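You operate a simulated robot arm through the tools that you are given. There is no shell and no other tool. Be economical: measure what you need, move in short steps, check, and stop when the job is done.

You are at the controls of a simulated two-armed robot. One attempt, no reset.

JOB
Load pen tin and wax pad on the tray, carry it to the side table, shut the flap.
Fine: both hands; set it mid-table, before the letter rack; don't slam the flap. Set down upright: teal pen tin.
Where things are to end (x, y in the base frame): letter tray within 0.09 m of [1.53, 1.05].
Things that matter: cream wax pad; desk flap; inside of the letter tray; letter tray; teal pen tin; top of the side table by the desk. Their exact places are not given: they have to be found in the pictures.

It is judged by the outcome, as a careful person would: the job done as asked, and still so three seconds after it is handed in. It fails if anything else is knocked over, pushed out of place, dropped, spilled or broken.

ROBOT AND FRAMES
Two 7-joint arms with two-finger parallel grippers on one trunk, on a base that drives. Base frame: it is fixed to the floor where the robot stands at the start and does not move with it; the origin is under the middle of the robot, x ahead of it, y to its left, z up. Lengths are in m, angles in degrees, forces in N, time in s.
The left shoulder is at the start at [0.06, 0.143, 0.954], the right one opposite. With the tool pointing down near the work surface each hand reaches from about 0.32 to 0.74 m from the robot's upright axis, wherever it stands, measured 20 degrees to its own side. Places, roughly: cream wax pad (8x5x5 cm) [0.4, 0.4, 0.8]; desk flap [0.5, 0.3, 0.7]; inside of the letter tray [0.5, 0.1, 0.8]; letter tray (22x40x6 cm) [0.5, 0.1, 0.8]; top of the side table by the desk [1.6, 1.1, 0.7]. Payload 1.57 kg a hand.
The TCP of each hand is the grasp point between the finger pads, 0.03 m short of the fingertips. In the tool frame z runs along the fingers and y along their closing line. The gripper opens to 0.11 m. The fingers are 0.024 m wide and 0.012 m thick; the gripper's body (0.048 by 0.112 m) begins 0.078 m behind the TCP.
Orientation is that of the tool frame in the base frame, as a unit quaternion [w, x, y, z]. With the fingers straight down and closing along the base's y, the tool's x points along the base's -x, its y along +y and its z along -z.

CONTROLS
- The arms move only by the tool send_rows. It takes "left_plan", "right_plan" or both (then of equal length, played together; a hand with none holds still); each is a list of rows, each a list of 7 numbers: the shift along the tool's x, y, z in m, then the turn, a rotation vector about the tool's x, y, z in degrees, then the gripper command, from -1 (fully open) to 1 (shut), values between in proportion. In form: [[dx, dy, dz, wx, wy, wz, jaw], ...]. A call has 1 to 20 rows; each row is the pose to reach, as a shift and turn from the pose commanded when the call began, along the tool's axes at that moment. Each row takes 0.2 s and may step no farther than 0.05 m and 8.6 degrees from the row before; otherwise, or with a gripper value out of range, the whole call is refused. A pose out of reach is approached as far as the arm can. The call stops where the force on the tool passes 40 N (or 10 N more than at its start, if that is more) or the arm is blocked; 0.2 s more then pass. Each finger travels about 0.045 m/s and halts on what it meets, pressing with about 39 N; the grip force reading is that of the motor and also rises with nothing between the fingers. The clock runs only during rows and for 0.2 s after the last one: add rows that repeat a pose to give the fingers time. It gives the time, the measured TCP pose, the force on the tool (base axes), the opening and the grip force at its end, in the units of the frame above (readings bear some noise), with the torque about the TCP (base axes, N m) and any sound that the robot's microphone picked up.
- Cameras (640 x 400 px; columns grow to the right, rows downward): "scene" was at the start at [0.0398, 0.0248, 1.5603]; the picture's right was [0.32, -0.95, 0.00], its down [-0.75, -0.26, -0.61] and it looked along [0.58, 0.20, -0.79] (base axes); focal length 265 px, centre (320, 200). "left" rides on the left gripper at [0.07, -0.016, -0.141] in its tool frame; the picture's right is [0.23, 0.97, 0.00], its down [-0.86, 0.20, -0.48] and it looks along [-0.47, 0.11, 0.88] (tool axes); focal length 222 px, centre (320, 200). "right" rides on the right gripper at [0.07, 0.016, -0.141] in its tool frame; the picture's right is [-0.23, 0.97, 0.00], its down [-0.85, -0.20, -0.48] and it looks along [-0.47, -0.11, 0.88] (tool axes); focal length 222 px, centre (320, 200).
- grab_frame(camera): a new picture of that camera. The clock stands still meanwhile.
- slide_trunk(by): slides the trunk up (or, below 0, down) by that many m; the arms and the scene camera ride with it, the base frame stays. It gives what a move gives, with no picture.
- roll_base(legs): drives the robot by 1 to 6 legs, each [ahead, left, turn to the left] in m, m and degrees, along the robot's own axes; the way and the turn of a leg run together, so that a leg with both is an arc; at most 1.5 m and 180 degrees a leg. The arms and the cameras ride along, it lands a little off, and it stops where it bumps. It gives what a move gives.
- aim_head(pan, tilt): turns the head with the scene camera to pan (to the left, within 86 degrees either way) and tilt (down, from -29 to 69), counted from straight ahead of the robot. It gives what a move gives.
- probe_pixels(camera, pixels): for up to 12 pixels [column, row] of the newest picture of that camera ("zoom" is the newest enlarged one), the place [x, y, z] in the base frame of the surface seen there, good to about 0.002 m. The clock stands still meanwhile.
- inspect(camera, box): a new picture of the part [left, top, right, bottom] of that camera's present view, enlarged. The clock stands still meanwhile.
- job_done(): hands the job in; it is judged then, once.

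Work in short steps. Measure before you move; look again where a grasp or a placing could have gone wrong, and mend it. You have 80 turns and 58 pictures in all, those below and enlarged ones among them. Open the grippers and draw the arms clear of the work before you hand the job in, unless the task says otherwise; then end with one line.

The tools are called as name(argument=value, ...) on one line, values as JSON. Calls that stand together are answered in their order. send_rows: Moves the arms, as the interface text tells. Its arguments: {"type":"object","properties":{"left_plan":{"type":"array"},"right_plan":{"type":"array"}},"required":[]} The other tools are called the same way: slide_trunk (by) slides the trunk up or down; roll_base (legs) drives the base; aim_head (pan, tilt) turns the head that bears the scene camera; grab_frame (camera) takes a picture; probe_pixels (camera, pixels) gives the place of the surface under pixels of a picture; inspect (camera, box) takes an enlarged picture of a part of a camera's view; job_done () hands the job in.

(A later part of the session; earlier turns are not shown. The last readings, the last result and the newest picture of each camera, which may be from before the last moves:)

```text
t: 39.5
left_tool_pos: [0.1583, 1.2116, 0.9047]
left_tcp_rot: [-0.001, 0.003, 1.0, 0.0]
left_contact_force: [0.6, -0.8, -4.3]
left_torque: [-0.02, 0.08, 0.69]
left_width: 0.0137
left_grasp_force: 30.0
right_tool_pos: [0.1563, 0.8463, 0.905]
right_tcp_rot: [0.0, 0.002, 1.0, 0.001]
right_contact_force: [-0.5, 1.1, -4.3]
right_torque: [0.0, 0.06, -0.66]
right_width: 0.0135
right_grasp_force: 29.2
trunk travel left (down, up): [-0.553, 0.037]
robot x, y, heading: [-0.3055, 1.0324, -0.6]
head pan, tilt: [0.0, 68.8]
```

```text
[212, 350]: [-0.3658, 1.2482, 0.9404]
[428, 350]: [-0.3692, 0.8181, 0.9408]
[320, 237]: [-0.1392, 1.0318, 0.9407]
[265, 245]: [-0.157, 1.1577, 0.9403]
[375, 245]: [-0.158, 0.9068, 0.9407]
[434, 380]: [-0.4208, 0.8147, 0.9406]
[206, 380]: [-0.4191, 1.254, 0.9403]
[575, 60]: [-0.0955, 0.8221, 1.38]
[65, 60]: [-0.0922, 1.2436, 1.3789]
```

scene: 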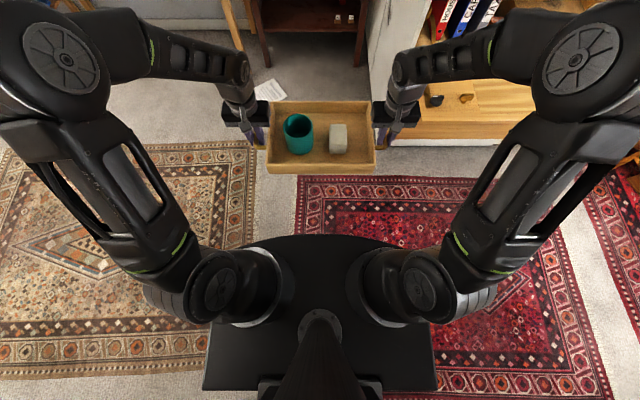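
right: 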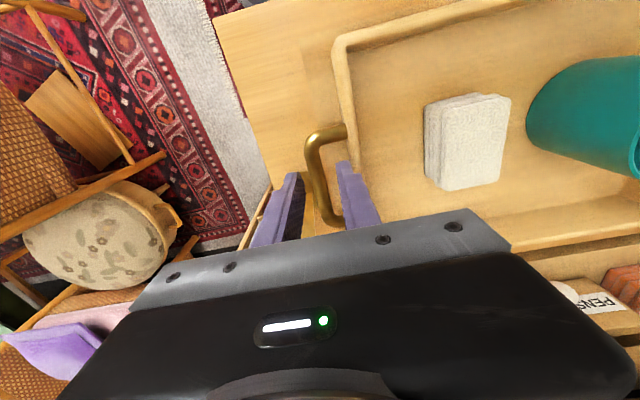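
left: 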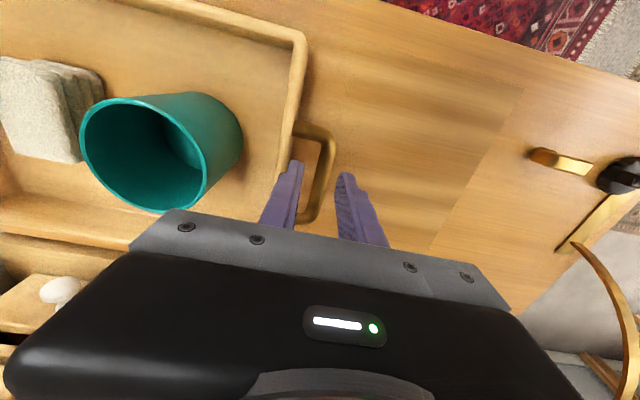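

The body half-width is only 0.22 m, so clearance is ample. I drive ahead 1.22 m with small heading and lateral corrections.

roll_base(legs=[[0.7, 0.005, 0.6], [0.52, 0.005, 0]])

aim_head(pan=0, tilt=55)

grab_frame(camera="scene")

```text
t: 45.9
left_tool_pos: [1.3648, 1.2373, 0.9045]
left_tcp_rot: [-0.001, -0.007, 1.0, -0.002]
left_contact_force: [1.1, -1.1, -5.3]
left_torque: [0.02, 0.03, 0.69]
left_width: 0.0137
left_grasp_force: 30.4
right_tool_pos: [1.3686, 0.8716, 0.9051]
right_tcp_rot: [-0.001, -0.005, 1.0, 0.001]
right_contact_force: [0.6, 0.5, -4.5]
right_torque: [-0.01, 0.12, -0.66]
right_width: 0.0135
right_grasp_force: 30.0
trunk travel left (down, up): [-0.553, 0.037]
robot x, y, heading: [0.9033, 1.0556, 0.6]
head pan, tilt: [0.0, 68.8]
```

```text
t: 46.7
left_tool_pos: [1.365, 1.2375, 0.905]
left_tcp_rot: [-0.001, -0.006, 1.0, -0.001]
left_contact_force: [0.4, -1.5, -4.2]
left_torque: [0.03, 0.06, 0.7]
left_width: 0.0131
left_grasp_force: 30.4
right_tool_pos: [1.368, 0.8706, 0.9037]
right_tcp_rot: [0.0, -0.006, 1.0, 0.0]
right_contact_force: [-0.3, 0.0, -3.5]
right_torque: [0.01, 0.08, -0.64]
right_width: 0.0135
right_grasp_force: 30.3
trunk travel left (down, up): [-0.553, 0.037]
robot x, y, heading: [0.9047, 1.0548, 0.9]
head pan, tilt: [0.0, 55.0]
```

```text
32 pictures are left
```

scene: 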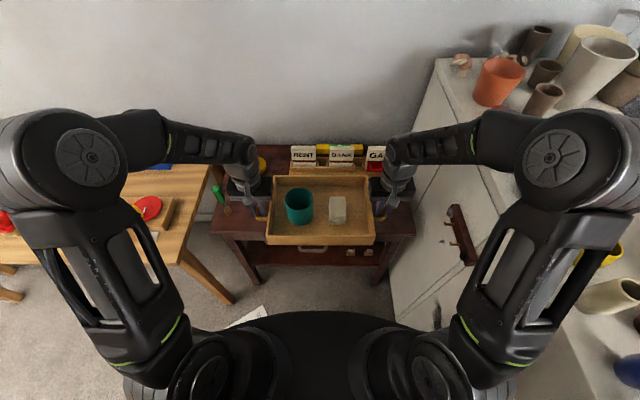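

Tray centre is at y≈1.054, hands at x≈1.366. I extend both arms 0.15 m forward and 0.014 m right, then lower to 3 cm above the table.

send_rows(left_plan=[[-0.01, 0, 0, 0, 0, 0, 1], [-0.03, 0, 0, 0, 0, 0, 1], [-0.055, -0.004, 0, 0, 0, 0, 1], [-0.08, -0.007, 0, 0, 0, 0, 1], [-0.105, -0.01, 0, 0, 0, 0, 1], [-0.13, -0.013, 0, 0, 0, 0, 1], [-0.146, -0.015, 0, 0, 0, 0, 1], [-0.151, -0.016, 0.01, 0, 0, 0, 1], [-0.151, -0.016, 0.03, 0, 0, 0, 1], [-0.151, -0.016, 0.055, 0, 0, 0, 1], [-0.151, -0.016, 0.08, 0, 0, 0, 1], [-0.151, -0.016, 0.105, 0, 0, 0, 1], [-0.151, -0.016, 0.12, 0, 0, 0, 1], [-0.151, -0.016, 0.126, 0, 0, 0, 1], [-0.151, -0.016, 0.126, 0, 0, 0, 1]], right_plan=[[-0.01, 0, 0, 0, 0, 0, 1], [-0.03, 0, 0, 0, 0, 0, 1], [-0.055, -0.004, 0, 0, 0, 0, 1], [-0.08, -0.007, 0, 0, 0, 0, 1], [-0.105, -0.01, 0, 0, 0, 0, 1], [-0.13, -0.013, 0, 0, 0, 0, 1], [-0.146, -0.015, 0, 0, 0, 0, 1], [-0.151, -0.016, 0.01, 0, 0, 0, 1], [-0.151, -0.016, 0.03, 0, 0, 0, 1], [-0.151, -0.016, 0.055, 0, 0, 0, 1], [-0.151, -0.016, 0.08, 0, 0, 0, 1], [-0.151, -0.016, 0.105, 0, 0, 0, 1], [-0.151, -0.016, 0.12, 0, 0, 0, 1], [-0.151, -0.016, 0.126, 0, 0, 0, 1], [-0.151, -0.016, 0.126, 0, 0, 0, 1]])

inspect(camera="scene", box=[200, 130, 440, 280])

```text
t: 49.9
left_tool_pos: [1.5166, 1.2249, 0.7782]
left_tcp_rot: [-0.001, -0.006, 1.0, -0.001]
left_contact_force: [-0.2, -1.8, -4.1]
left_torque: [-0.02, 0.09, 0.66]
left_width: 0.0135
left_grasp_force: 30.0
right_tool_pos: [1.5184, 0.8581, 0.7795]
right_tcp_rot: [-0.001, -0.005, 1.0, 0.001]
right_contact_force: [-0.2, 1.7, -4.4]
right_torque: [0.02, 0.0, -0.65]
right_width: 0.0135
right_grasp_force: 30.4
trunk travel left (down, up): [-0.553, 0.037]
robot x, y, heading: [0.9056, 1.0517, 0.6]
head pan, tilt: [0.0, 55.0]
```

```text
2.67 times, centred on (320, 205) of scene
```

zoom: 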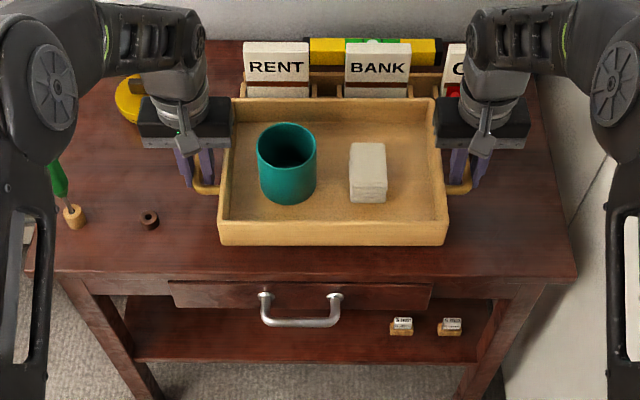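

Tray hovers 3 cm over the table, clear of nut and rack. I lower the last 3 cm slowly.

send_rows(left_plan=[[0, 0, 0.01, 0, 0, 0, 1], [0, 0, 0.018, 0, 0, 0, 1], [0, 0, 0.024, 0, 0, 0, 1], [0, 0, 0.028, 0, 0, 0, 1], [0, 0, 0.03, 0, 0, 0, 1], [0, 0, 0.0305, 0, 0, 0, 1]], right_plan=[[0, 0, 0.01, 0, 0, 0, 1], [0, 0, 0.018, 0, 0, 0, 1], [0, 0, 0.024, 0, 0, 0, 1], [0, 0, 0.028, 0, 0, 0, 1], [0, 0, 0.03, 0, 0, 0, 1], [0, 0, 0.0308, 0, 0, 0, 1]])

```text
t: 51.3
left_tool_pos: [1.5158, 1.2234, 0.7471]
left_tcp_rot: [-0.001, -0.007, 1.0, -0.001]
left_contact_force: [0.5, -4.2, -4.9]
left_torque: [-0.02, 0.02, 0.63]
left_width: 0.0136
left_grasp_force: 30.0
right_tool_pos: [1.5192, 0.8565, 0.7472]
right_tcp_rot: [0.0, -0.005, 1.0, 0.001]
right_contact_force: [-0.2, 4.8, -4.3]
right_torque: [0.05, 0.09, -0.64]
right_width: 0.0138
right_grasp_force: 29.9
trunk travel left (down, up): [-0.553, 0.037]
robot x, y, heading: [0.9064, 1.0541, 0.8]
head pan, tilt: [0.0, 55.0]
```

Weight is still on the hands, so I go on down in 1 mm steps.

send_rows(left_plan=[[0, 0, 0.001, 0, 0, 0, 1], [0, 0, 0.002, 0, 0, 0, 1], [0, 0, 0.002, 0, 0, 0, 1]], right_plan=[[0, 0, 0.001, 0, 0, 0, 1], [0, 0, 0.002, 0, 0, 0, 1], [0, 0, 0.002, 0, 0, 0, 1]])

inspect(camera="scene", box=[240, 150, 400, 250])

```text
t: 52.1
left_tool_pos: [1.5161, 1.2242, 0.7473]
left_tcp_rot: [0.002, -0.006, 1.0, -0.002]
left_contact_force: [0.3, -4.6, -3.7]
left_torque: [0.09, -0.85, 0.65]
left_width: 0.0135
left_grasp_force: 30.0
right_tool_pos: [1.5191, 0.8575, 0.7477]
right_tcp_rot: [0.0, -0.005, 1.0, 0.001]
right_contact_force: [-1.3, 3.1, 7.5]
right_torque: [-0.02, -0.51, -0.64]
right_width: 0.0136
right_grasp_force: 30.5
trunk travel left (down, up): [-0.553, 0.037]
robot x, y, heading: [0.9053, 1.0517, 0.6]
head pan, tilt: [0.0, 55.0]
```

```text
4.00 times, centred on (320, 200) of scene
```

zoom: 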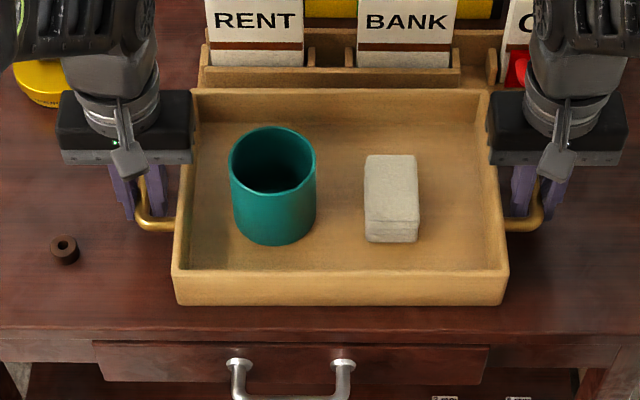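

The tray now touches the table (right force reversed). I open both hands just enough to clear the bars, and rise straight up.

send_rows(left_plan=[[0, 0, 0.001, 0, 0, 0, 0.8], [0, 0, 0.001, 0, 0, 0, 0.5], [0, 0, 0.001, 0, 0, 0, 0.5], [0, 0, 0.001, 0, 0, 0, 0.5], [0, 0, -0.015, 0, 0, 0, 0.5], [0, 0, -0.035, 0, 0, 0, 0.5], [0, 0, -0.07, 0, 0, 0, 0.5], [0, 0, -0.115, 0, 0, 0, 0.5], [0, 0, -0.16, 0, 0, 0, 0.5], [0, 0, -0.16, 0, 0, 0, 0.5]], right_plan=[[0, 0, 0.001, 0, 0, 0, 0.8], [0, 0, 0.001, 0, 0, 0, 0.5], [0, 0, 0.001, 0, 0, 0, 0.5], [0, 0, 0.001, 0, 0, 0, 0.5], [0, 0, -0.015, 0, 0, 0, 0.5], [0, 0, -0.035, 0, 0, 0, 0.5], [0, 0, -0.07, 0, 0, 0, 0.5], [0, 0, -0.115, 0, 0, 0, 0.5], [0, 0, -0.16, 0, 0, 0, 0.5], [0, 0, -0.16, 0, 0, 0, 0.5]])

inspect(camera="scene", box=[200, 130, 440, 280])

```text
t: 54.3
left_tool_pos: [1.516, 1.2246, 0.9069]
left_tcp_rot: [-0.001, -0.006, 1.0, 0.0]
left_contact_force: [0.2, -0.4, 0.7]
left_torque: [-0.01, -0.01, 0.01]
left_width: 0.0275
left_grasp_force: 0.1
right_tool_pos: [1.5162, 0.8559, 0.9041]
right_tcp_rot: [0.0, -0.005, 1.0, 0.001]
right_contact_force: [0.1, 0.8, -0.2]
right_torque: [-0.02, 0.02, 0.02]
right_width: 0.0273
right_grasp_force: 0.1
trunk travel left (down, up): [-0.553, 0.037]
robot x, y, heading: [0.9038, 1.0499, 0.7]
head pan, tilt: [0.0, 55.0]
```

```text
2.67 times, centred on (320, 205) of scene
```

zoom: 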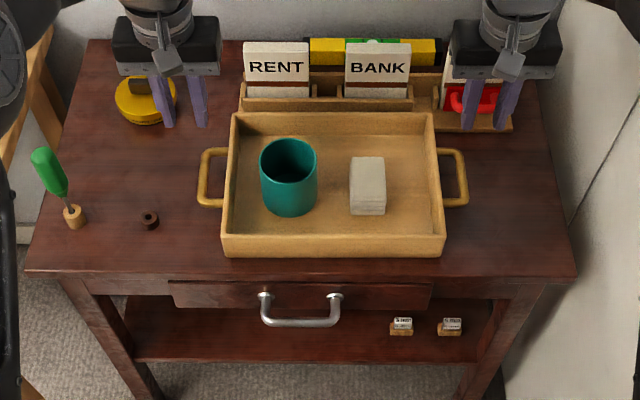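

The tray is down neatly, tin upright. I draw the arms back and drive back out (1.25 m back, then right to y≈0.27), looking at the flap from the front.

send_rows(left_plan=[[0.04, 0, -0.01, 0, 0, 0, 0.5], [0.08, 0, -0.02, 0, 0, 0, 0.5], [0.12, 0, -0.02, 0, 0, 0, 0.5], [0.15, 0, -0.02, 0, 0, 0, 0.5], [0.15, 0, -0.02, 0, 0, 0, 0.5]], right_plan=[[0.04, 0, -0.01, 0, 0, 0, 0.5], [0.08, 0, -0.02, 0, 0, 0, 0.5], [0.12, 0, -0.02, 0, 0, 0, 0.5], [0.15, 0, -0.02, 0, 0, 0, 0.5], [0.15, 0, -0.02, 0, 0, 0, 0.5]])

roll_base(legs=[[-1.25, 0, -0.7], [0, -0.75, 0]])

aim_head(pan=0, tilt=38)

grab_frame(camera="scene")

```text
t: 55.5
left_tool_pos: [1.3672, 1.2196, 0.9268]
left_tcp_rot: [-0.002, -0.006, 1.0, 0.0]
left_contact_force: [-0.7, 0.1, 0.0]
left_torque: [0.01, 0.0, -0.01]
left_width: 0.0276
left_grasp_force: 0.0
right_tool_pos: [1.3685, 0.8537, 0.9275]
right_tcp_rot: [-0.001, -0.005, 1.0, 0.0]
right_contact_force: [0.5, -0.2, 0.3]
right_torque: [-0.01, 0.03, 0.0]
right_width: 0.0276
right_grasp_force: 0.2
trunk travel left (down, up): [-0.553, 0.037]
robot x, y, heading: [0.9018, 1.0475, 0.6]
head pan, tilt: [0.0, 55.0]
```

```text
t: 65.5
left_tool_pos: [0.1037, 0.4627, 0.9282]
left_tcp_rot: [-0.001, 0.007, 1.0, 0.0]
left_contact_force: [0.1, 0.1, -0.5]
left_torque: [0.05, -0.02, 0.04]
left_width: 0.0276
left_grasp_force: 0.0
right_tool_pos: [0.0959, 0.0964, 0.9267]
right_tcp_rot: [-0.001, 0.007, 1.0, 0.0]
right_contact_force: [-0.5, -0.2, 0.2]
right_torque: [0.02, -0.01, -0.01]
right_width: 0.0273
right_grasp_force: 0.0
trunk travel left (down, up): [-0.553, 0.037]
robot x, y, heading: [-0.3619, 0.3058, -0.6]
head pan, tilt: [0.0, 55.0]
```

```text
t: 66.3
left_tool_pos: [0.1027, 0.4634, 0.9273]
left_tcp_rot: [-0.001, 0.007, 1.0, 0.001]
left_contact_force: [-0.1, 0.0, 0.7]
left_torque: [-0.04, 0.03, -0.03]
left_width: 0.0276
left_grasp_force: 0.0
right_tool_pos: [0.0954, 0.0958, 0.9277]
right_tcp_rot: [0.0, 0.006, 1.0, 0.001]
right_contact_force: [0.2, 0.7, -0.8]
right_torque: [-0.02, 0.01, 0.03]
right_width: 0.0274
right_grasp_force: 0.0
trunk travel left (down, up): [-0.553, 0.037]
robot x, y, heading: [-0.3636, 0.3045, -1.1]
head pan, tilt: [0.0, 38.0]
```

```text
28 pictures are left
```

scene: 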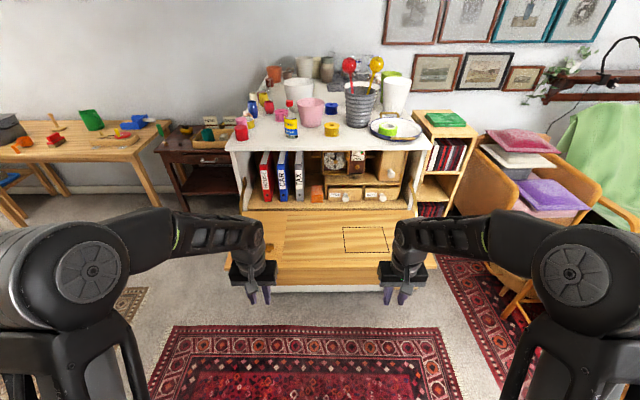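

The flap is now empty. I zoom on the desk front to check stays, latch and whether anything sticks out in the flap's way.

inspect(camera="scene", box=[220, 120, 450, 300])

```text
2.22 times, centred on (335, 210) of scene
```

zoom: 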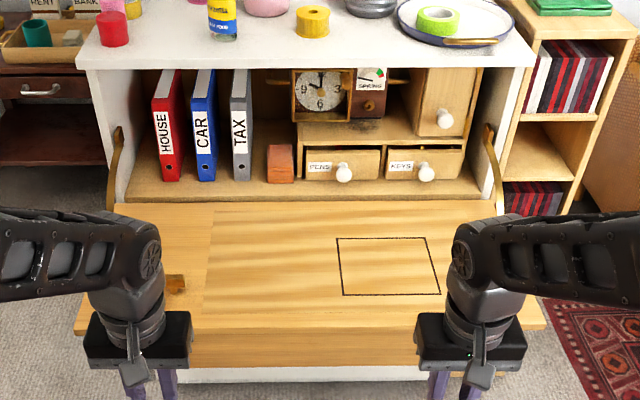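

probe_pixels(camera="zoom", pixels=[[343, 173], [426, 173], [444, 118], [300, 197], [280, 170], [167, 170], [118, 132], [488, 132], [108, 200], [300, 328], [300, 350], [300, 366]])

probe_pixels(camera="zoom", pixels=[[300, 212], [300, 203], [78, 325], [544, 322], [175, 282], [500, 205], [300, 75], [300, 45], [520, 210], [115, 210], [210, 175], [370, 100]])

```text
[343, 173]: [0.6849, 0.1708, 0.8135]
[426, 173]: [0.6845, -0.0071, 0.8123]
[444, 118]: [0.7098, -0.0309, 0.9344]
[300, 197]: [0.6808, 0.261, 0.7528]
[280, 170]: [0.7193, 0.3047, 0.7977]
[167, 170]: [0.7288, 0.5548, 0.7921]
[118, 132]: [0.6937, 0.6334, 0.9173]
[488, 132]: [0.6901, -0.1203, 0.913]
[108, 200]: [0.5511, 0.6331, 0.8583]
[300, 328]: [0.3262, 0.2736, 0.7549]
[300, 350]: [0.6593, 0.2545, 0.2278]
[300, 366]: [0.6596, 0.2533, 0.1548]
```

```text
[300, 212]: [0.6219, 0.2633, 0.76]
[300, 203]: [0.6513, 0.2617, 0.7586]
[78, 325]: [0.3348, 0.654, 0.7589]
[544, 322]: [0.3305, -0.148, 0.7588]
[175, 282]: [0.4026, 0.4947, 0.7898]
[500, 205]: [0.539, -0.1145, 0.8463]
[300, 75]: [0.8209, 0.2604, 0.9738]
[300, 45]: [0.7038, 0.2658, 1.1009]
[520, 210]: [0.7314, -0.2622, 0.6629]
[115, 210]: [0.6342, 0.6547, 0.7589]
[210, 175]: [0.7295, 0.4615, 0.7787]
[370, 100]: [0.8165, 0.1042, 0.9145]
```

Flap: hinge near x≈0.655, z≈0.75; front edge x≈0.328; y −0.15…0.654. Before lifting I want a close look at the black knob on the left stay, so I drive ahead 0.2 m and look with the left hand.

roll_base(legs=[[0.2, -0.02, 1.1]])

send_rows(left_plan=[[-0.02, 0.04, -0.02, 0, 0, 0, -0.5], [-0.04, 0.08, -0.04, 0, 0, 0, -1], [-0.04, 0.08, -0.04, 0, 0, 0, -1]])

grab_frame(camera="left")

```text
t: 67.8
left_tool_pos: [0.2946, 0.4504, 0.9267]
left_tcp_rot: [0.0, -0.001, 1.0, 0.0]
left_contact_force: [0.9, -0.5, 0.6]
left_torque: [0.01, 0.0, -0.01]
left_width: 0.0276
left_grasp_force: 0.1
right_tool_pos: [0.2949, 0.0826, 0.9276]
right_tcp_rot: [-0.001, -0.001, 1.0, 0.001]
right_contact_force: [0.1, 0.0, -0.1]
right_torque: [0.02, 0.01, 0.02]
right_width: 0.0277
right_grasp_force: 0.0
trunk travel left (down, up): [-0.553, 0.037]
robot x, y, heading: [-0.1673, 0.2848, 0.1]
head pan, tilt: [0.0, 38.0]
```

```text
t: 68.6
left_tool_pos: [0.3377, 0.5288, 0.9671]
left_tcp_rot: [-0.001, -0.001, 1.0, 0.0]
left_contact_force: [-0.3, -0.4, -0.7]
left_torque: [0.03, 0.01, -0.03]
left_width: 0.0956
left_grasp_force: 0.1
right_tool_pos: [0.2929, 0.0819, 0.9259]
right_tcp_rot: [0.0, -0.001, 1.0, 0.001]
right_contact_force: [-0.2, -0.3, 0.0]
right_torque: [-0.02, 0.01, 0.01]
right_width: 0.0274
right_grasp_force: 0.1
trunk travel left (down, up): [-0.553, 0.037]
robot x, y, heading: [-0.1639, 0.2832, 0.4]
head pan, tilt: [0.0, 38.0]
```

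```text
26 pictures are left
```

left: 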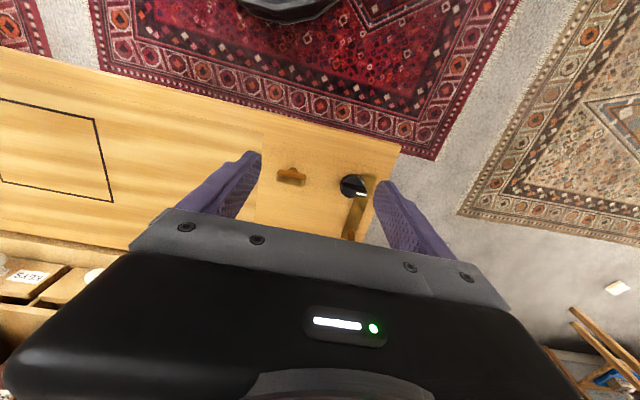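

inspect(camera="left", box=[260, 140, 400, 228])

probe_pixels(camera="left", pixels=[[353, 178], [342, 184], [366, 184], [354, 196], [360, 193], [291, 172], [280, 175], [304, 178], [290, 181], [357, 215], [262, 115], [400, 148]])

```text
4.55 times, centred on (330, 184) of left
```

zoom: 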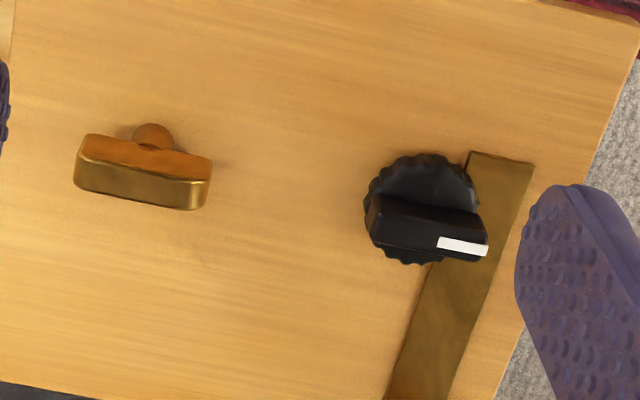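

```text
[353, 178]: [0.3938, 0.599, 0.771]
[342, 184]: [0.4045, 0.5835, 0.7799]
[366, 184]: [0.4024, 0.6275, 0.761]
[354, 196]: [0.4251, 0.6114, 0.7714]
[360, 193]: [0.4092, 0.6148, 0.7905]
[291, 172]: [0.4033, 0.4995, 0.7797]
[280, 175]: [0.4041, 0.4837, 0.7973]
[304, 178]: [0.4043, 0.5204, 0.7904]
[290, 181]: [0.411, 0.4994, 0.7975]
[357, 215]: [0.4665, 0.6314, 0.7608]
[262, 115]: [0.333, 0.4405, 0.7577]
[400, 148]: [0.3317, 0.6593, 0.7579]
```

Knob and T-turn noted. I'll first try lifting gently: back off 0.25 m, turn both hands to point forward (closed fingers), so they can push from below the front edge.

roll_base(legs=[[-0.25, 0, -0.3]])

send_rows(left_plan=[[0.005, -0.01, 0, 0, -8, 0, 0], [0.01, -0.02, 0, 0, -16, 0, 0.5], [0.015, -0.03, 0, 0, -24, 0, 1], [0.02, -0.04, 0, 0, -32, 0, 1], [0.025, -0.05, 0, 0, -40, 0, 1], [0.03, -0.06, 0, 0, -48, 0, 1], [0.035, -0.07, 0, 0, -56, 0, 1], [0.04, -0.08, 0, 0, -64, 0, 1], [0.04, -0.08, 0, 0, -72, 0, 1], [0.04, -0.08, 0, 0, -80, 0, 1], [0.04, -0.08, 0, 0, -88, 0, 1], [0.04, -0.08, 0, 0, -90, 0, 1], [0.04, -0.08, 0, 0, -90, 0, 1]], right_plan=[[0, 0, 0, 0, -8, 0, 1], [0, 0, 0, 0, -16, 0, 1], [0, 0, 0, 0, -24, 0, 1], [0, 0, 0, 0, -32, 0, 1], [0, 0, 0, 0, -40, 0, 1], [0, 0, 0, 0, -48, 0, 1], [0, 0, 0, 0, -56, 0, 1], [0, 0, 0, 0, -64, 0, 1], [0, 0, 0, 0, -72, 0, 1], [0, 0, 0, 0, -80, 0, 1], [0, 0, 0, 0, -88, 0, 1], [0, 0, 0, 0, -90, 0, 1], [0, 0, 0, 0, -90, 0, 1]])

grab_frame(camera="left")

```text
t: 70.5
left_tool_pos: [0.0868, 0.5267, 0.9674]
left_tcp_rot: [0.0, 0.001, 1.0, -0.001]
left_contact_force: [-0.6, 0.1, 0.5]
left_torque: [-0.03, -0.04, 0.0]
left_width: 0.11
left_grasp_force: 0.0
right_tool_pos: [0.0398, 0.0795, 0.9273]
right_tcp_rot: [0.001, 0.0, 1.0, 0.0]
right_contact_force: [-0.5, -0.3, -0.1]
right_torque: [-0.04, -0.02, 0.01]
right_width: 0.0276
right_grasp_force: 0.1
trunk travel left (down, up): [-0.553, 0.037]
robot x, y, heading: [-0.4187, 0.2863, -0.2]
head pan, tilt: [0.0, 38.0]
```

```text
t: 73.3
left_tool_pos: [0.1283, 0.41, 1.0437]
left_tcp_rot: [0.703, -0.001, 0.711, 0.001]
left_contact_force: [0.1, 0.6, -0.4]
left_torque: [0.0, 0.0, -0.04]
left_width: 0.0
left_grasp_force: 20.7
left hand out of reach, approached as far as the arm can: row 6, 7, 8, 9, 10, 11, 12, 13
right_tool_pos: [0.122, 0.144, 1.0171]
right_tcp_rot: [0.682, 0.008, 0.731, -0.016]
right_contact_force: [0.8, 0.1, -0.3]
right_torque: [0.02, 0.0, 0.0]
right_width: 0.0003
right_grasp_force: 21.4
right hand out of reach, approached as far as the arm can: row 5, 6, 7, 8, 9, 10, 11, 12, 13
trunk travel left (down, up): [-0.553, 0.037]
robot x, y, heading: [-0.4199, 0.2822, 0.2]
head pan, tilt: [0.0, 38.0]
```

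```text
24 pictures are left
```

left: 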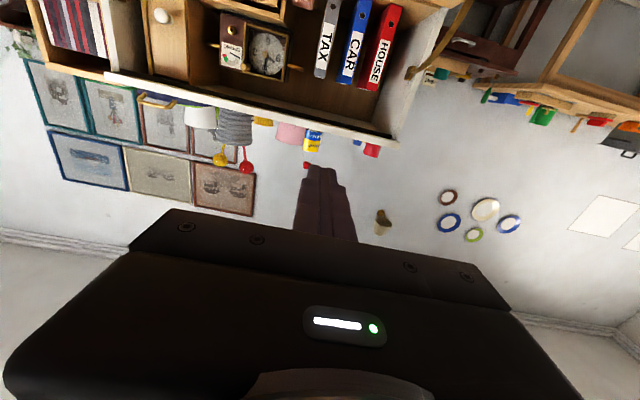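

Forward-pointing at this nearness is at the arm's inner limit. I lower the trunk 0.25 m, and extend both hands forward 0.12 m, and then read where they are.

slide_trunk(by=-0.25)

send_rows(left_plan=[[0, 0, 0.04, 0, 0, 0, 1], [0, 0, 0.08, 0, 0, 0, 1], [0, 0, 0.12, 0, 0, 0, 1], [0, 0, 0.15, 0, 0, 0, 1], [0, 0, 0.15, 0, 0, 0, 1]], right_plan=[[0, 0, 0.04, 0, 0, 0, 1], [0, 0, 0.08, 0, 0, 0, 1], [0, 0, 0.12, 0, 0, 0, 1], [0, 0, 0.15, 0, 0, 0, 1], [0, 0, 0.15, 0, 0, 0, 1]])

```text
t: 75.8
left_tool_pos: [0.1289, 0.4084, 0.7936]
left_tcp_rot: [0.704, 0.0, 0.71, 0.001]
left_contact_force: [-0.2, -0.1, 0.1]
left_torque: [-0.03, -0.03, -0.01]
left_width: 0.0
left_grasp_force: 21.6
right_tool_pos: [0.1219, 0.1427, 0.7669]
right_tcp_rot: [0.681, 0.008, 0.732, -0.016]
right_contact_force: [0.7, 0.5, -0.2]
right_torque: [-0.03, 0.01, 0.01]
right_width: 0.0001
right_grasp_force: 20.9
trunk travel left (down, up): [-0.303, 0.287]
robot x, y, heading: [-0.42, 0.2842, -0.1]
head pan, tilt: [0.0, 38.0]
```

```text
t: 77.0
left_tool_pos: [0.2781, 0.3923, 0.794]
left_tcp_rot: [0.702, -0.004, 0.713, 0.006]
left_contact_force: [0.5, 0.8, 0.9]
left_torque: [-0.04, 0.0, 0.0]
left_width: 0.0
left_grasp_force: 21.5
left hand out of reach, approached as far as the arm can: row 1, 2, 3, 4, 5
right_tool_pos: [0.272, 0.1523, 0.7578]
right_tcp_rot: [0.68, 0.012, 0.733, -0.022]
right_contact_force: [0.5, 0.3, 0.8]
right_torque: [-0.02, -0.02, 0.02]
right_width: 0.0
right_grasp_force: 20.9
right hand out of reach, approached as far as the arm can: row 1, 2, 3, 4, 5
trunk travel left (down, up): [-0.303, 0.287]
robot x, y, heading: [-0.4216, 0.2851, 0.1]
head pan, tilt: [0.0, 38.0]
```

Hands are nearly forward-pointing (within a few degrees), good enough. I back 0.04 m, lower the trunk 0.10 m so the fingers are below the flap, and look.

roll_base(legs=[[-0.04, 0, 0]])

send_rows(right_plan=[[-0.015, -0.01, 0, 0, 0, 0, 1], [-0.033, -0.02, 0, 0, 0, 0, 1], [-0.033, -0.03, 0, 0, 0, 0, 1]])

slide_trunk(by=-0.11)

grab_frame(camera="left")

aim_head(pan=0, tilt=40)

grab_frame(camera="scene")

```text
t: 77.9
left_tool_pos: [0.2382, 0.3934, 0.7956]
left_tcp_rot: [0.702, -0.004, 0.712, 0.006]
left_contact_force: [0.0, 0.3, -0.7]
left_torque: [0.01, 0.01, 0.01]
left_width: 0.0
left_grasp_force: 20.7
right_tool_pos: [0.2294, 0.1527, 0.7582]
right_tcp_rot: [0.681, 0.012, 0.732, -0.021]
right_contact_force: [-0.3, 0.7, -0.3]
right_torque: [0.0, -0.01, 0.0]
right_width: 0.0004
right_grasp_force: 21.4
trunk travel left (down, up): [-0.303, 0.287]
robot x, y, heading: [-0.4627, 0.2872, -0.2]
head pan, tilt: [0.0, 38.0]
```

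```text
t: 78.7
left_tool_pos: [0.2382, 0.392, 0.7946]
left_tcp_rot: [0.702, -0.003, 0.712, 0.005]
left_contact_force: [0.5, 0.0, -0.3]
left_torque: [0.01, 0.0, -0.02]
left_width: 0.0
left_grasp_force: 21.2
right_tool_pos: [0.2296, 0.138, 0.7927]
right_tcp_rot: [0.68, 0.016, 0.733, -0.026]
right_contact_force: [-0.1, -0.2, -0.1]
right_torque: [-0.01, 0.04, -0.02]
right_width: 0.0001
right_grasp_force: 21.4
right hand out of reach, approached as far as the arm can: row 2, 3
trunk travel left (down, up): [-0.303, 0.287]
robot x, y, heading: [-0.4609, 0.2859, -0.3]
head pan, tilt: [0.0, 38.0]
```

```text
t: 80.2
left_tool_pos: [0.2381, 0.3927, 0.6839]
left_tcp_rot: [0.702, -0.005, 0.712, 0.007]
left_contact_force: [0.3, 0.3, 0.4]
left_torque: [0.02, -0.01, 0.03]
left_width: 0.0003
left_grasp_force: 21.3
right_tool_pos: [0.2303, 0.1391, 0.6835]
right_tcp_rot: [0.681, 0.018, 0.732, -0.028]
right_contact_force: [0.4, -0.2, 0.4]
right_torque: [0.0, -0.02, 0.01]
right_width: 0.0
right_grasp_force: 21.6
trunk travel left (down, up): [-0.193, 0.397]
robot x, y, heading: [-0.4649, 0.2859, -0.2]
head pan, tilt: [0.0, 38.0]
```

```text
23 pictures are left
```

left: 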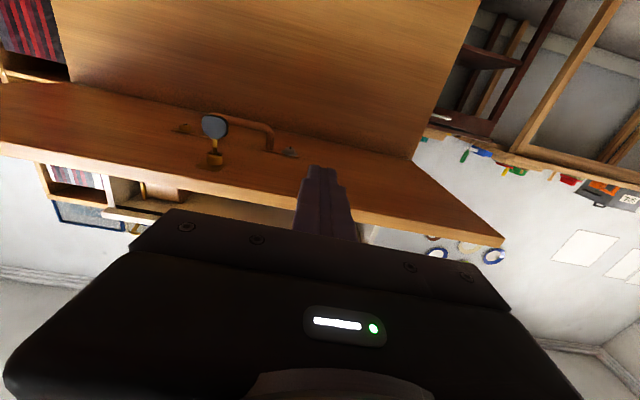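

```text
t: 80.8
left_tool_pos: [0.2378, 0.3928, 0.686]
left_tcp_rot: [0.702, -0.005, 0.712, 0.007]
left_contact_force: [-0.5, 0.6, 1.1]
left_torque: [-0.01, 0.02, 0.04]
left_width: 0.0
left_grasp_force: 21.0
right_tool_pos: [0.2303, 0.1399, 0.6839]
right_tcp_rot: [0.68, 0.016, 0.733, -0.027]
right_contact_force: [0.5, -0.1, -0.4]
right_torque: [-0.05, 0.02, -0.02]
right_width: 0.0
right_grasp_force: 21.2
trunk travel left (down, up): [-0.193, 0.397]
robot x, y, heading: [-0.4617, 0.2839, -0.3]
head pan, tilt: [0.0, 40.0]
```

```text
22 pictures are left
```

scene: 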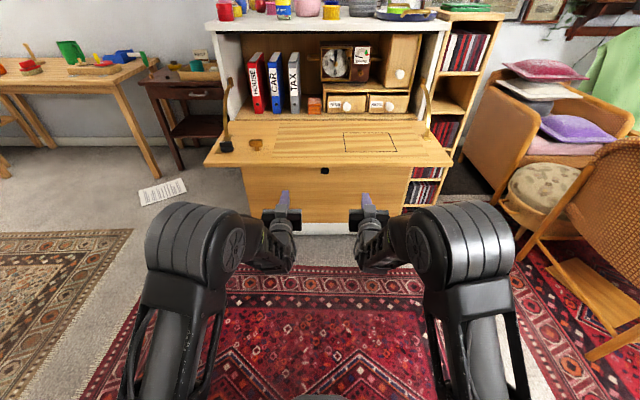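

The underside shows a pull handle near left-pixel (250,128) and a round key/lock at (213,128). I zoom in.

inspect(camera="left", box=[140, 80, 360, 217])

probe_pixels(camera="left", pixels=[[213, 126], [213, 162], [240, 118], [270, 135], [288, 152], [183, 127], [300, 193], [300, 200], [250, 160], [300, 135], [440, 230], [213, 145]])

```text
2.91 times, centred on (250, 148) of left
```

zoom: 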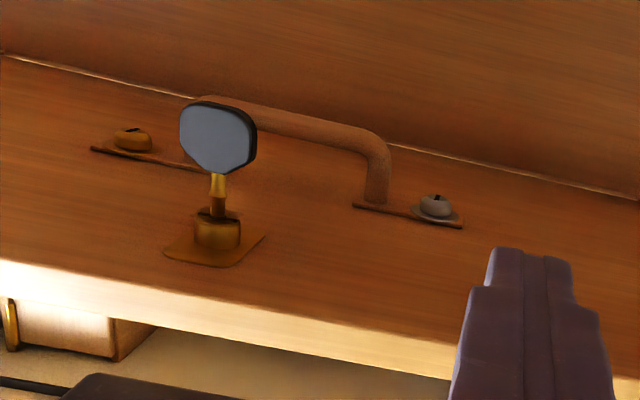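

```text
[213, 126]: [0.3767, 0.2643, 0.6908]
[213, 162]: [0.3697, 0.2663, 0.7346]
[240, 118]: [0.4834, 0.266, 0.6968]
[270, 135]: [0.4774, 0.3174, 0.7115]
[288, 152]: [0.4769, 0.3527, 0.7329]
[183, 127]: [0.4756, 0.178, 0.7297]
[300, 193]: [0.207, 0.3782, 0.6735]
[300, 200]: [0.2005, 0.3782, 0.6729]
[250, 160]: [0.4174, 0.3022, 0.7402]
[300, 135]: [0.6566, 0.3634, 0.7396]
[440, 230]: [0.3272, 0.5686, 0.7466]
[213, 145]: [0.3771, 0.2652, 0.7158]
```

Underside is at z 0.740, with a key at [0.376,0.265] and handle y 0.18–0.35 — my hands at y≈0.39 and 0.14 avoid the key and the bow. I drive in 0.125 m (tips ≈0.39) and raise until contact.

roll_base(legs=[[0.125, 0, 0.3]])

slide_trunk(by=0.038)

grab_frame(camera="right")

```text
t: 82.0
left_tool_pos: [0.3611, 0.3956, 0.6853]
left_tcp_rot: [0.702, -0.007, 0.712, 0.009]
left_contact_force: [-0.7, -0.2, 0.2]
left_torque: [-0.02, 0.0, -0.02]
left_width: 0.0
left_grasp_force: 21.4
right_tool_pos: [0.3557, 0.1424, 0.6827]
right_tcp_rot: [0.68, 0.016, 0.732, -0.026]
right_contact_force: [0.5, -0.8, 0.3]
right_torque: [0.03, -0.03, 0.01]
right_width: 0.0001
right_grasp_force: 21.0
trunk travel left (down, up): [-0.193, 0.397]
robot x, y, heading: [-0.3396, 0.2824, 0.1]
head pan, tilt: [0.0, 40.0]
```

```text
t: 82.8
left_tool_pos: [0.3621, 0.3964, 0.7224]
left_tcp_rot: [0.702, -0.005, 0.712, 0.007]
left_contact_force: [0.6, 0.1, 0.4]
left_torque: [0.04, 0.02, -0.01]
left_width: 0.0
left_grasp_force: 21.3
right_tool_pos: [0.3545, 0.142, 0.7209]
right_tcp_rot: [0.68, 0.015, 0.733, -0.026]
right_contact_force: [-0.2, -0.1, 0.0]
right_torque: [0.03, -0.04, -0.05]
right_width: 0.0
right_grasp_force: 21.5
trunk travel left (down, up): [-0.231, 0.359]
robot x, y, heading: [-0.3402, 0.2897, -0.1]
head pan, tilt: [0.0, 40.0]
```

```text
20 pictures are left
```

right: 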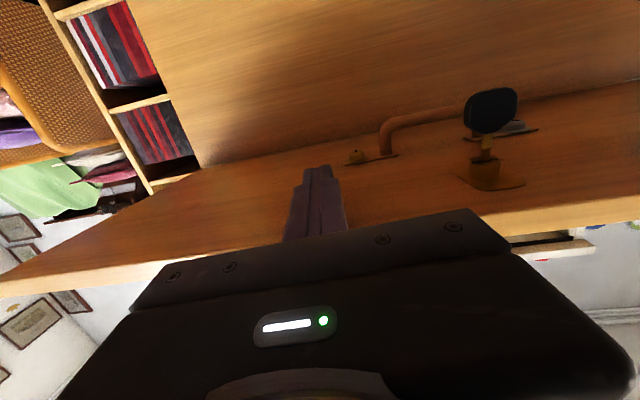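

Just below contact. I test-lift gently with both arms by 3 cm, watching the forces.

send_rows(left_plan=[[-0.006, 0, 0, 0, 0, 0, 1], [-0.012, 0, 0, 0, 0, 0, 1], [-0.018, 0, 0, 0, 0, 0, 1], [-0.024, 0, 0, 0, 0, 0, 1], [-0.03, 0, 0, 0, 0, 0, 1]], right_plan=[[-0.006, 0, 0, 0, 0, 0, 1], [-0.012, 0, 0, 0, 0, 0, 1], [-0.018, 0, 0, 0, 0, 0, 1], [-0.024, 0, 0, 0, 0, 0, 1], [-0.03, 0, 0, 0, 0, 0, 1]])

```text
t: 84.0
left_tool_pos: [0.3629, 0.3954, 0.7513]
left_tcp_rot: [0.702, -0.006, 0.712, 0.008]
left_contact_force: [1.3, 0.2, -6.2]
left_torque: [-0.03, 0.18, 0.08]
left_width: 0.0
left_grasp_force: 20.9
right_tool_pos: [0.358, 0.1422, 0.7508]
right_tcp_rot: [0.68, 0.015, 0.733, -0.026]
right_contact_force: [-0.4, -0.1, -0.1]
right_torque: [-0.03, 0.01, -0.01]
right_width: 0.0
right_grasp_force: 21.5
trunk travel left (down, up): [-0.231, 0.359]
robot x, y, heading: [-0.3353, 0.2812, 0.1]
head pan, tilt: [0.0, 40.0]
```

The flap lifts freely with only ~6 N. I continue along the arc with the arms: 7.5 cm up, 2 cm forward.

send_rows(left_plan=[[-0.01, 0, 0.001, 0, 0, 0, 1], [-0.02, 0, 0.003, 0, 0, 0, 1], [-0.03, 0, 0.005, 0, 0, 0, 1], [-0.04, 0, 0.008, 0, 0, 0, 1], [-0.05, 0, 0.012, 0, 0, 0, 1], [-0.06, 0, 0.016, 0, 0, 0, 1], [-0.07, 0, 0.02, 0, 0, 0, 1], [-0.078, 0, 0.024, 0, 0, 0, 1]], right_plan=[[-0.01, 0, 0.001, 0, 0, 0, 1], [-0.02, 0, 0.003, 0, 0, 0, 1], [-0.03, 0, 0.005, 0, 0, 0, 1], [-0.04, 0, 0.008, 0, 0, 0, 1], [-0.05, 0, 0.012, 0, 0, 0, 1], [-0.06, 0, 0.016, 0, 0, 0, 1], [-0.07, 0, 0.02, 0, 0, 0, 1], [-0.078, 0, 0.024, 0, 0, 0, 1]])

grab_frame(camera="scene")

```text
t: 85.8
left_tool_pos: [0.3873, 0.3958, 0.8306]
left_tcp_rot: [0.702, -0.006, 0.712, 0.008]
left_contact_force: [-3.4, 1.1, -3.1]
left_torque: [-0.02, 0.05, 0.04]
left_width: 0.0002
left_grasp_force: 21.9
right_tool_pos: [0.3874, 0.1408, 0.827]
right_tcp_rot: [0.68, 0.015, 0.733, -0.026]
right_contact_force: [-0.4, 0.7, 1.1]
right_torque: [0.02, 0.0, -0.01]
right_width: 0.0002
right_grasp_force: 21.5
trunk travel left (down, up): [-0.231, 0.359]
robot x, y, heading: [-0.3352, 0.2853, 0.0]
head pan, tilt: [0.0, 40.0]
```

```text
19 pictures are left
```

scene: 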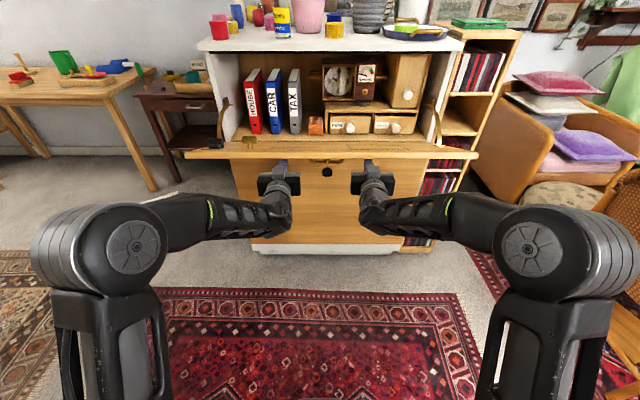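

Flap is at about 25° and following smoothly. Continue to ~45°: 8 cm up, 5 cm forward.

send_rows(left_plan=[[-0.009, 0, 0.004, 0, 0, 0, 1], [-0.018, 0, 0.008, 0, 0, 0, 1], [-0.027, 0, 0.013, 0, 0, 0, 1], [-0.036, 0, 0.018, 0, 0, 0, 1], [-0.045, 0, 0.024, 0, 0, 0, 1], [-0.054, 0, 0.03, 0, 0, 0, 1], [-0.063, 0, 0.037, 0, 0, 0, 1], [-0.071, 0, 0.044, 0, 0, 0, 1], [-0.078, 0, 0.05, 0, 0, 0, 1]], right_plan=[[-0.009, 0, 0.004, 0, 0, 0, 1], [-0.018, 0, 0.008, 0, 0, 0, 1], [-0.027, 0, 0.013, 0, 0, 0, 1], [-0.036, 0, 0.018, 0, 0, 0, 1], [-0.045, 0, 0.024, 0, 0, 0, 1], [-0.054, 0, 0.03, 0, 0, 0, 1], [-0.063, 0, 0.037, 0, 0, 0, 1], [-0.071, 0, 0.044, 0, 0, 0, 1], [-0.078, 0, 0.05, 0, 0, 0, 1]])

```text
t: 87.8
left_tool_pos: [0.4388, 0.3974, 0.9084]
left_tcp_rot: [0.703, -0.007, 0.711, 0.008]
left_contact_force: [-0.3, -0.9, -2.9]
left_torque: [-0.01, 0.11, -0.02]
left_width: 0.0001
left_grasp_force: 21.1
right_tool_pos: [0.4433, 0.1407, 0.8991]
right_tcp_rot: [0.68, 0.015, 0.732, -0.025]
right_contact_force: [0.3, -0.2, 0.6]
right_torque: [0.04, 0.02, 0.0]
right_width: 0.0
right_grasp_force: 22.0
trunk travel left (down, up): [-0.231, 0.359]
robot x, y, heading: [-0.3363, 0.2832, 0.4]
head pan, tilt: [0.0, 40.0]
```

Smooth (≈3 N). On to ~60°, then look.

send_rows(left_plan=[[-0.008, 0, 0.007, 0, 0, 0, 1], [-0.016, 0, 0.015, 0, 0, 0, 1], [-0.024, 0, 0.024, 0, 0, 0, 1], [-0.031, 0, 0.033, 0, 0, 0, 1], [-0.038, 0, 0.043, 0, 0, 0, 1], [-0.044, 0, 0.053, 0, 0, 0, 1]], right_plan=[[-0.008, 0, 0.007, 0, 0, 0, 1], [-0.016, 0, 0.015, 0, 0, 0, 1], [-0.024, 0, 0.024, 0, 0, 0, 1], [-0.031, 0, 0.033, 0, 0, 0, 1], [-0.038, 0, 0.043, 0, 0, 0, 1], [-0.044, 0, 0.053, 0, 0, 0, 1]])

grab_frame(camera="scene")

```text
t: 89.2
left_tool_pos: [0.4924, 0.3996, 0.9519]
left_tcp_rot: [0.703, -0.006, 0.711, 0.008]
left_contact_force: [0.1, -0.2, -0.5]
left_torque: [-0.04, 0.05, 0.02]
left_width: 0.0
left_grasp_force: 21.0
right_tool_pos: [0.4985, 0.1369, 0.9395]
right_tcp_rot: [0.68, 0.017, 0.733, -0.027]
right_contact_force: [-0.4, 0.5, 0.3]
right_torque: [-0.01, 0.03, 0.0]
right_width: 0.0
right_grasp_force: 21.8
trunk travel left (down, up): [-0.231, 0.359]
robot x, y, heading: [-0.3375, 0.2869, -0.0]
head pan, tilt: [0.0, 40.0]
```

```text
18 pictures are left
```

scene: 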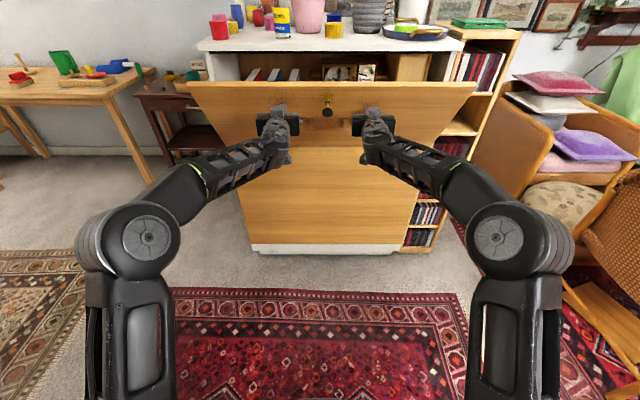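

Flap at ~60°, forces near zero (the friction stay holds it). I continue to ~78°, more slowly.

send_rows(left_plan=[[-0.004, 0, 0.008, 0, 0, 0, 1], [-0.008, 0, 0.016, 0, 0, 0, 1], [-0.012, 0, 0.024, 0, 0, 0, 1], [-0.016, 0, 0.032, 0, 0, 0, 1], [-0.02, 0, 0.04, 0, 0, 0, 1], [-0.023, 0, 0.048, 0, 0, 0, 1], [-0.026, 0, 0.056, 0, 0, 0, 1], [-0.029, 0, 0.064, 0, 0, 0, 1], [-0.031, 0, 0.072, 0, 0, 0, 1]], right_plan=[[-0.004, 0, 0.008, 0, 0, 0, 1], [-0.008, 0, 0.016, 0, 0, 0, 1], [-0.012, 0, 0.024, 0, 0, 0, 1], [-0.016, 0, 0.032, 0, 0, 0, 1], [-0.02, 0, 0.04, 0, 0, 0, 1], [-0.023, 0, 0.048, 0, 0, 0, 1], [-0.026, 0, 0.056, 0, 0, 0, 1], [-0.029, 0, 0.064, 0, 0, 0, 1], [-0.031, 0, 0.072, 0, 0, 0, 1]])

inspect(camera="scene", box=[160, 20, 500, 230])

probe_pixels(camera="zoom", pixels=[[70, 140], [100, 180], [300, 220], [320, 190], [560, 140], [480, 200]])

```text
t: 91.2
left_tool_pos: [0.5648, 0.3997, 0.9819]
left_tcp_rot: [0.703, -0.007, 0.711, 0.009]
left_contact_force: [0.1, 0.6, 0.3]
left_torque: [-0.02, -0.01, 0.01]
left_width: 0.0
left_grasp_force: 20.7
right_tool_pos: [0.5734, 0.1343, 0.9666]
right_tcp_rot: [0.68, 0.015, 0.732, -0.026]
right_contact_force: [0.4, 0.3, -1.2]
right_torque: [0.02, 0.0, 0.01]
right_width: 0.0
right_grasp_force: 21.5
trunk travel left (down, up): [-0.231, 0.359]
robot x, y, heading: [-0.3338, 0.286, 0.2]
head pan, tilt: [0.0, 40.0]
```

```text
1.88 times, centred on (330, 125) of scene
```

zoom: 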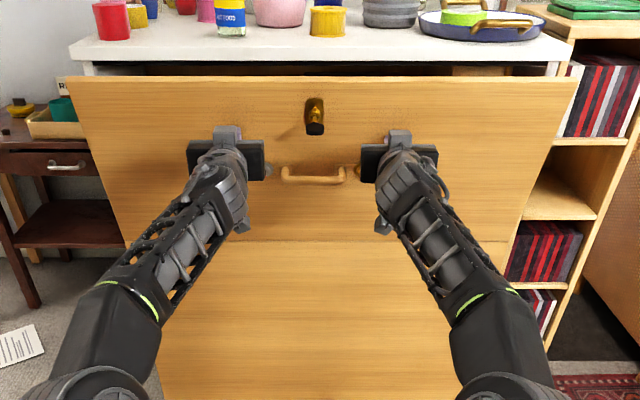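

```text
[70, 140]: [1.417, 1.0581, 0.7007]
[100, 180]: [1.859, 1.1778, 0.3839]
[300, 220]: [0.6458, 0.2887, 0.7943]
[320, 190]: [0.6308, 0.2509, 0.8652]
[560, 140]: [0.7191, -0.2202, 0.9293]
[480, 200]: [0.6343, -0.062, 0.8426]
```

Flap at ~77°, still clean contact. I push the rest slowly, ~4 mm per row, watching for the closing contact.

send_rows(left_plan=[[-0.001, 0, 0.005, 0, 0, 0, 1], [-0.002, 0, 0.01, 0, 0, 0, 1], [-0.003, 0, 0.014, 0, 0, 0, 1], [-0.004, 0, 0.018, 0, 0, 0, 1], [-0.005, 0, 0.022, 0, 0, 0, 1], [-0.006, 0, 0.026, 0, 0, 0, 1], [-0.006, 0, 0.029, 0, 0, 0, 1], [-0.006, 0, 0.032, 0, 0, 0, 1], [-0.006, 0, 0.035, 0, 0, 0, 1], [-0.006, 0, 0.038, 0, 0, 0, 1]], right_plan=[[-0.001, 0, 0.004, 0, 0, 0, 1], [-0.002, 0, 0.007, 0, 0, 0, 1], [-0.003, 0, 0.01, 0, 0, 0, 1], [-0.004, 0, 0.013, 0, 0, 0, 1], [-0.005, 0, 0.017, 0, 0, 0, 1], [-0.006, 0, 0.02, 0, 0, 0, 1], [-0.006, 0, 0.023, 0, 0, 0, 1], [-0.006, 0, 0.026, 0, 0, 0, 1], [-0.006, 0, 0.028, 0, 0, 0, 1], [-0.006, 0, 0.03, 0, 0, 0, 1]])

inspect(camera="scene", box=[160, 20, 500, 230])

probe_pixels(camera="zoom", pixels=[[300, 220], [320, 190], [480, 200], [120, 130], [520, 110], [320, 85], [320, 70]])

```text
t: 93.5
left_tool_pos: [0.5749, 0.4002, 0.9816]
left_tcp_rot: [0.702, -0.006, 0.712, 0.008]
left_contact_force: [0.5, -0.4, 0.3]
left_torque: [-0.03, -0.04, -0.01]
left_width: 0.0001
left_grasp_force: 21.1
left hand out of reach, approached as far as the arm can: row 3, 4, 5, 6, 7, 8, 9, 10
right_tool_pos: [0.5756, 0.1342, 0.9683]
right_tcp_rot: [0.68, 0.015, 0.733, -0.026]
right_contact_force: [-0.7, -0.2, 0.6]
right_torque: [-0.03, 0.0, 0.02]
right_width: 0.0
right_grasp_force: 21.1
right hand out of reach, approached as far as the arm can: row 2, 3, 4, 5, 6, 7, 8, 9, 10
trunk travel left (down, up): [-0.231, 0.359]
robot x, y, heading: [-0.3367, 0.2845, 0.1]
head pan, tilt: [0.0, 40.0]
```

```text
1.88 times, centred on (330, 125) of scene
```

zoom: 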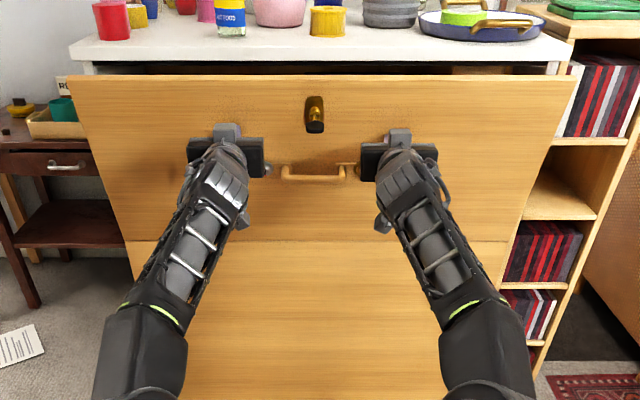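

```text
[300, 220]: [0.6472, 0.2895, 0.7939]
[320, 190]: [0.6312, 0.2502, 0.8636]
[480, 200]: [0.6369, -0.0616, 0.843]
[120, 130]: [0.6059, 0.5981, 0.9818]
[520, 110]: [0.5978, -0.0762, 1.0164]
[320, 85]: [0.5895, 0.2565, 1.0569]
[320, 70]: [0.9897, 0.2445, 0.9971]
```

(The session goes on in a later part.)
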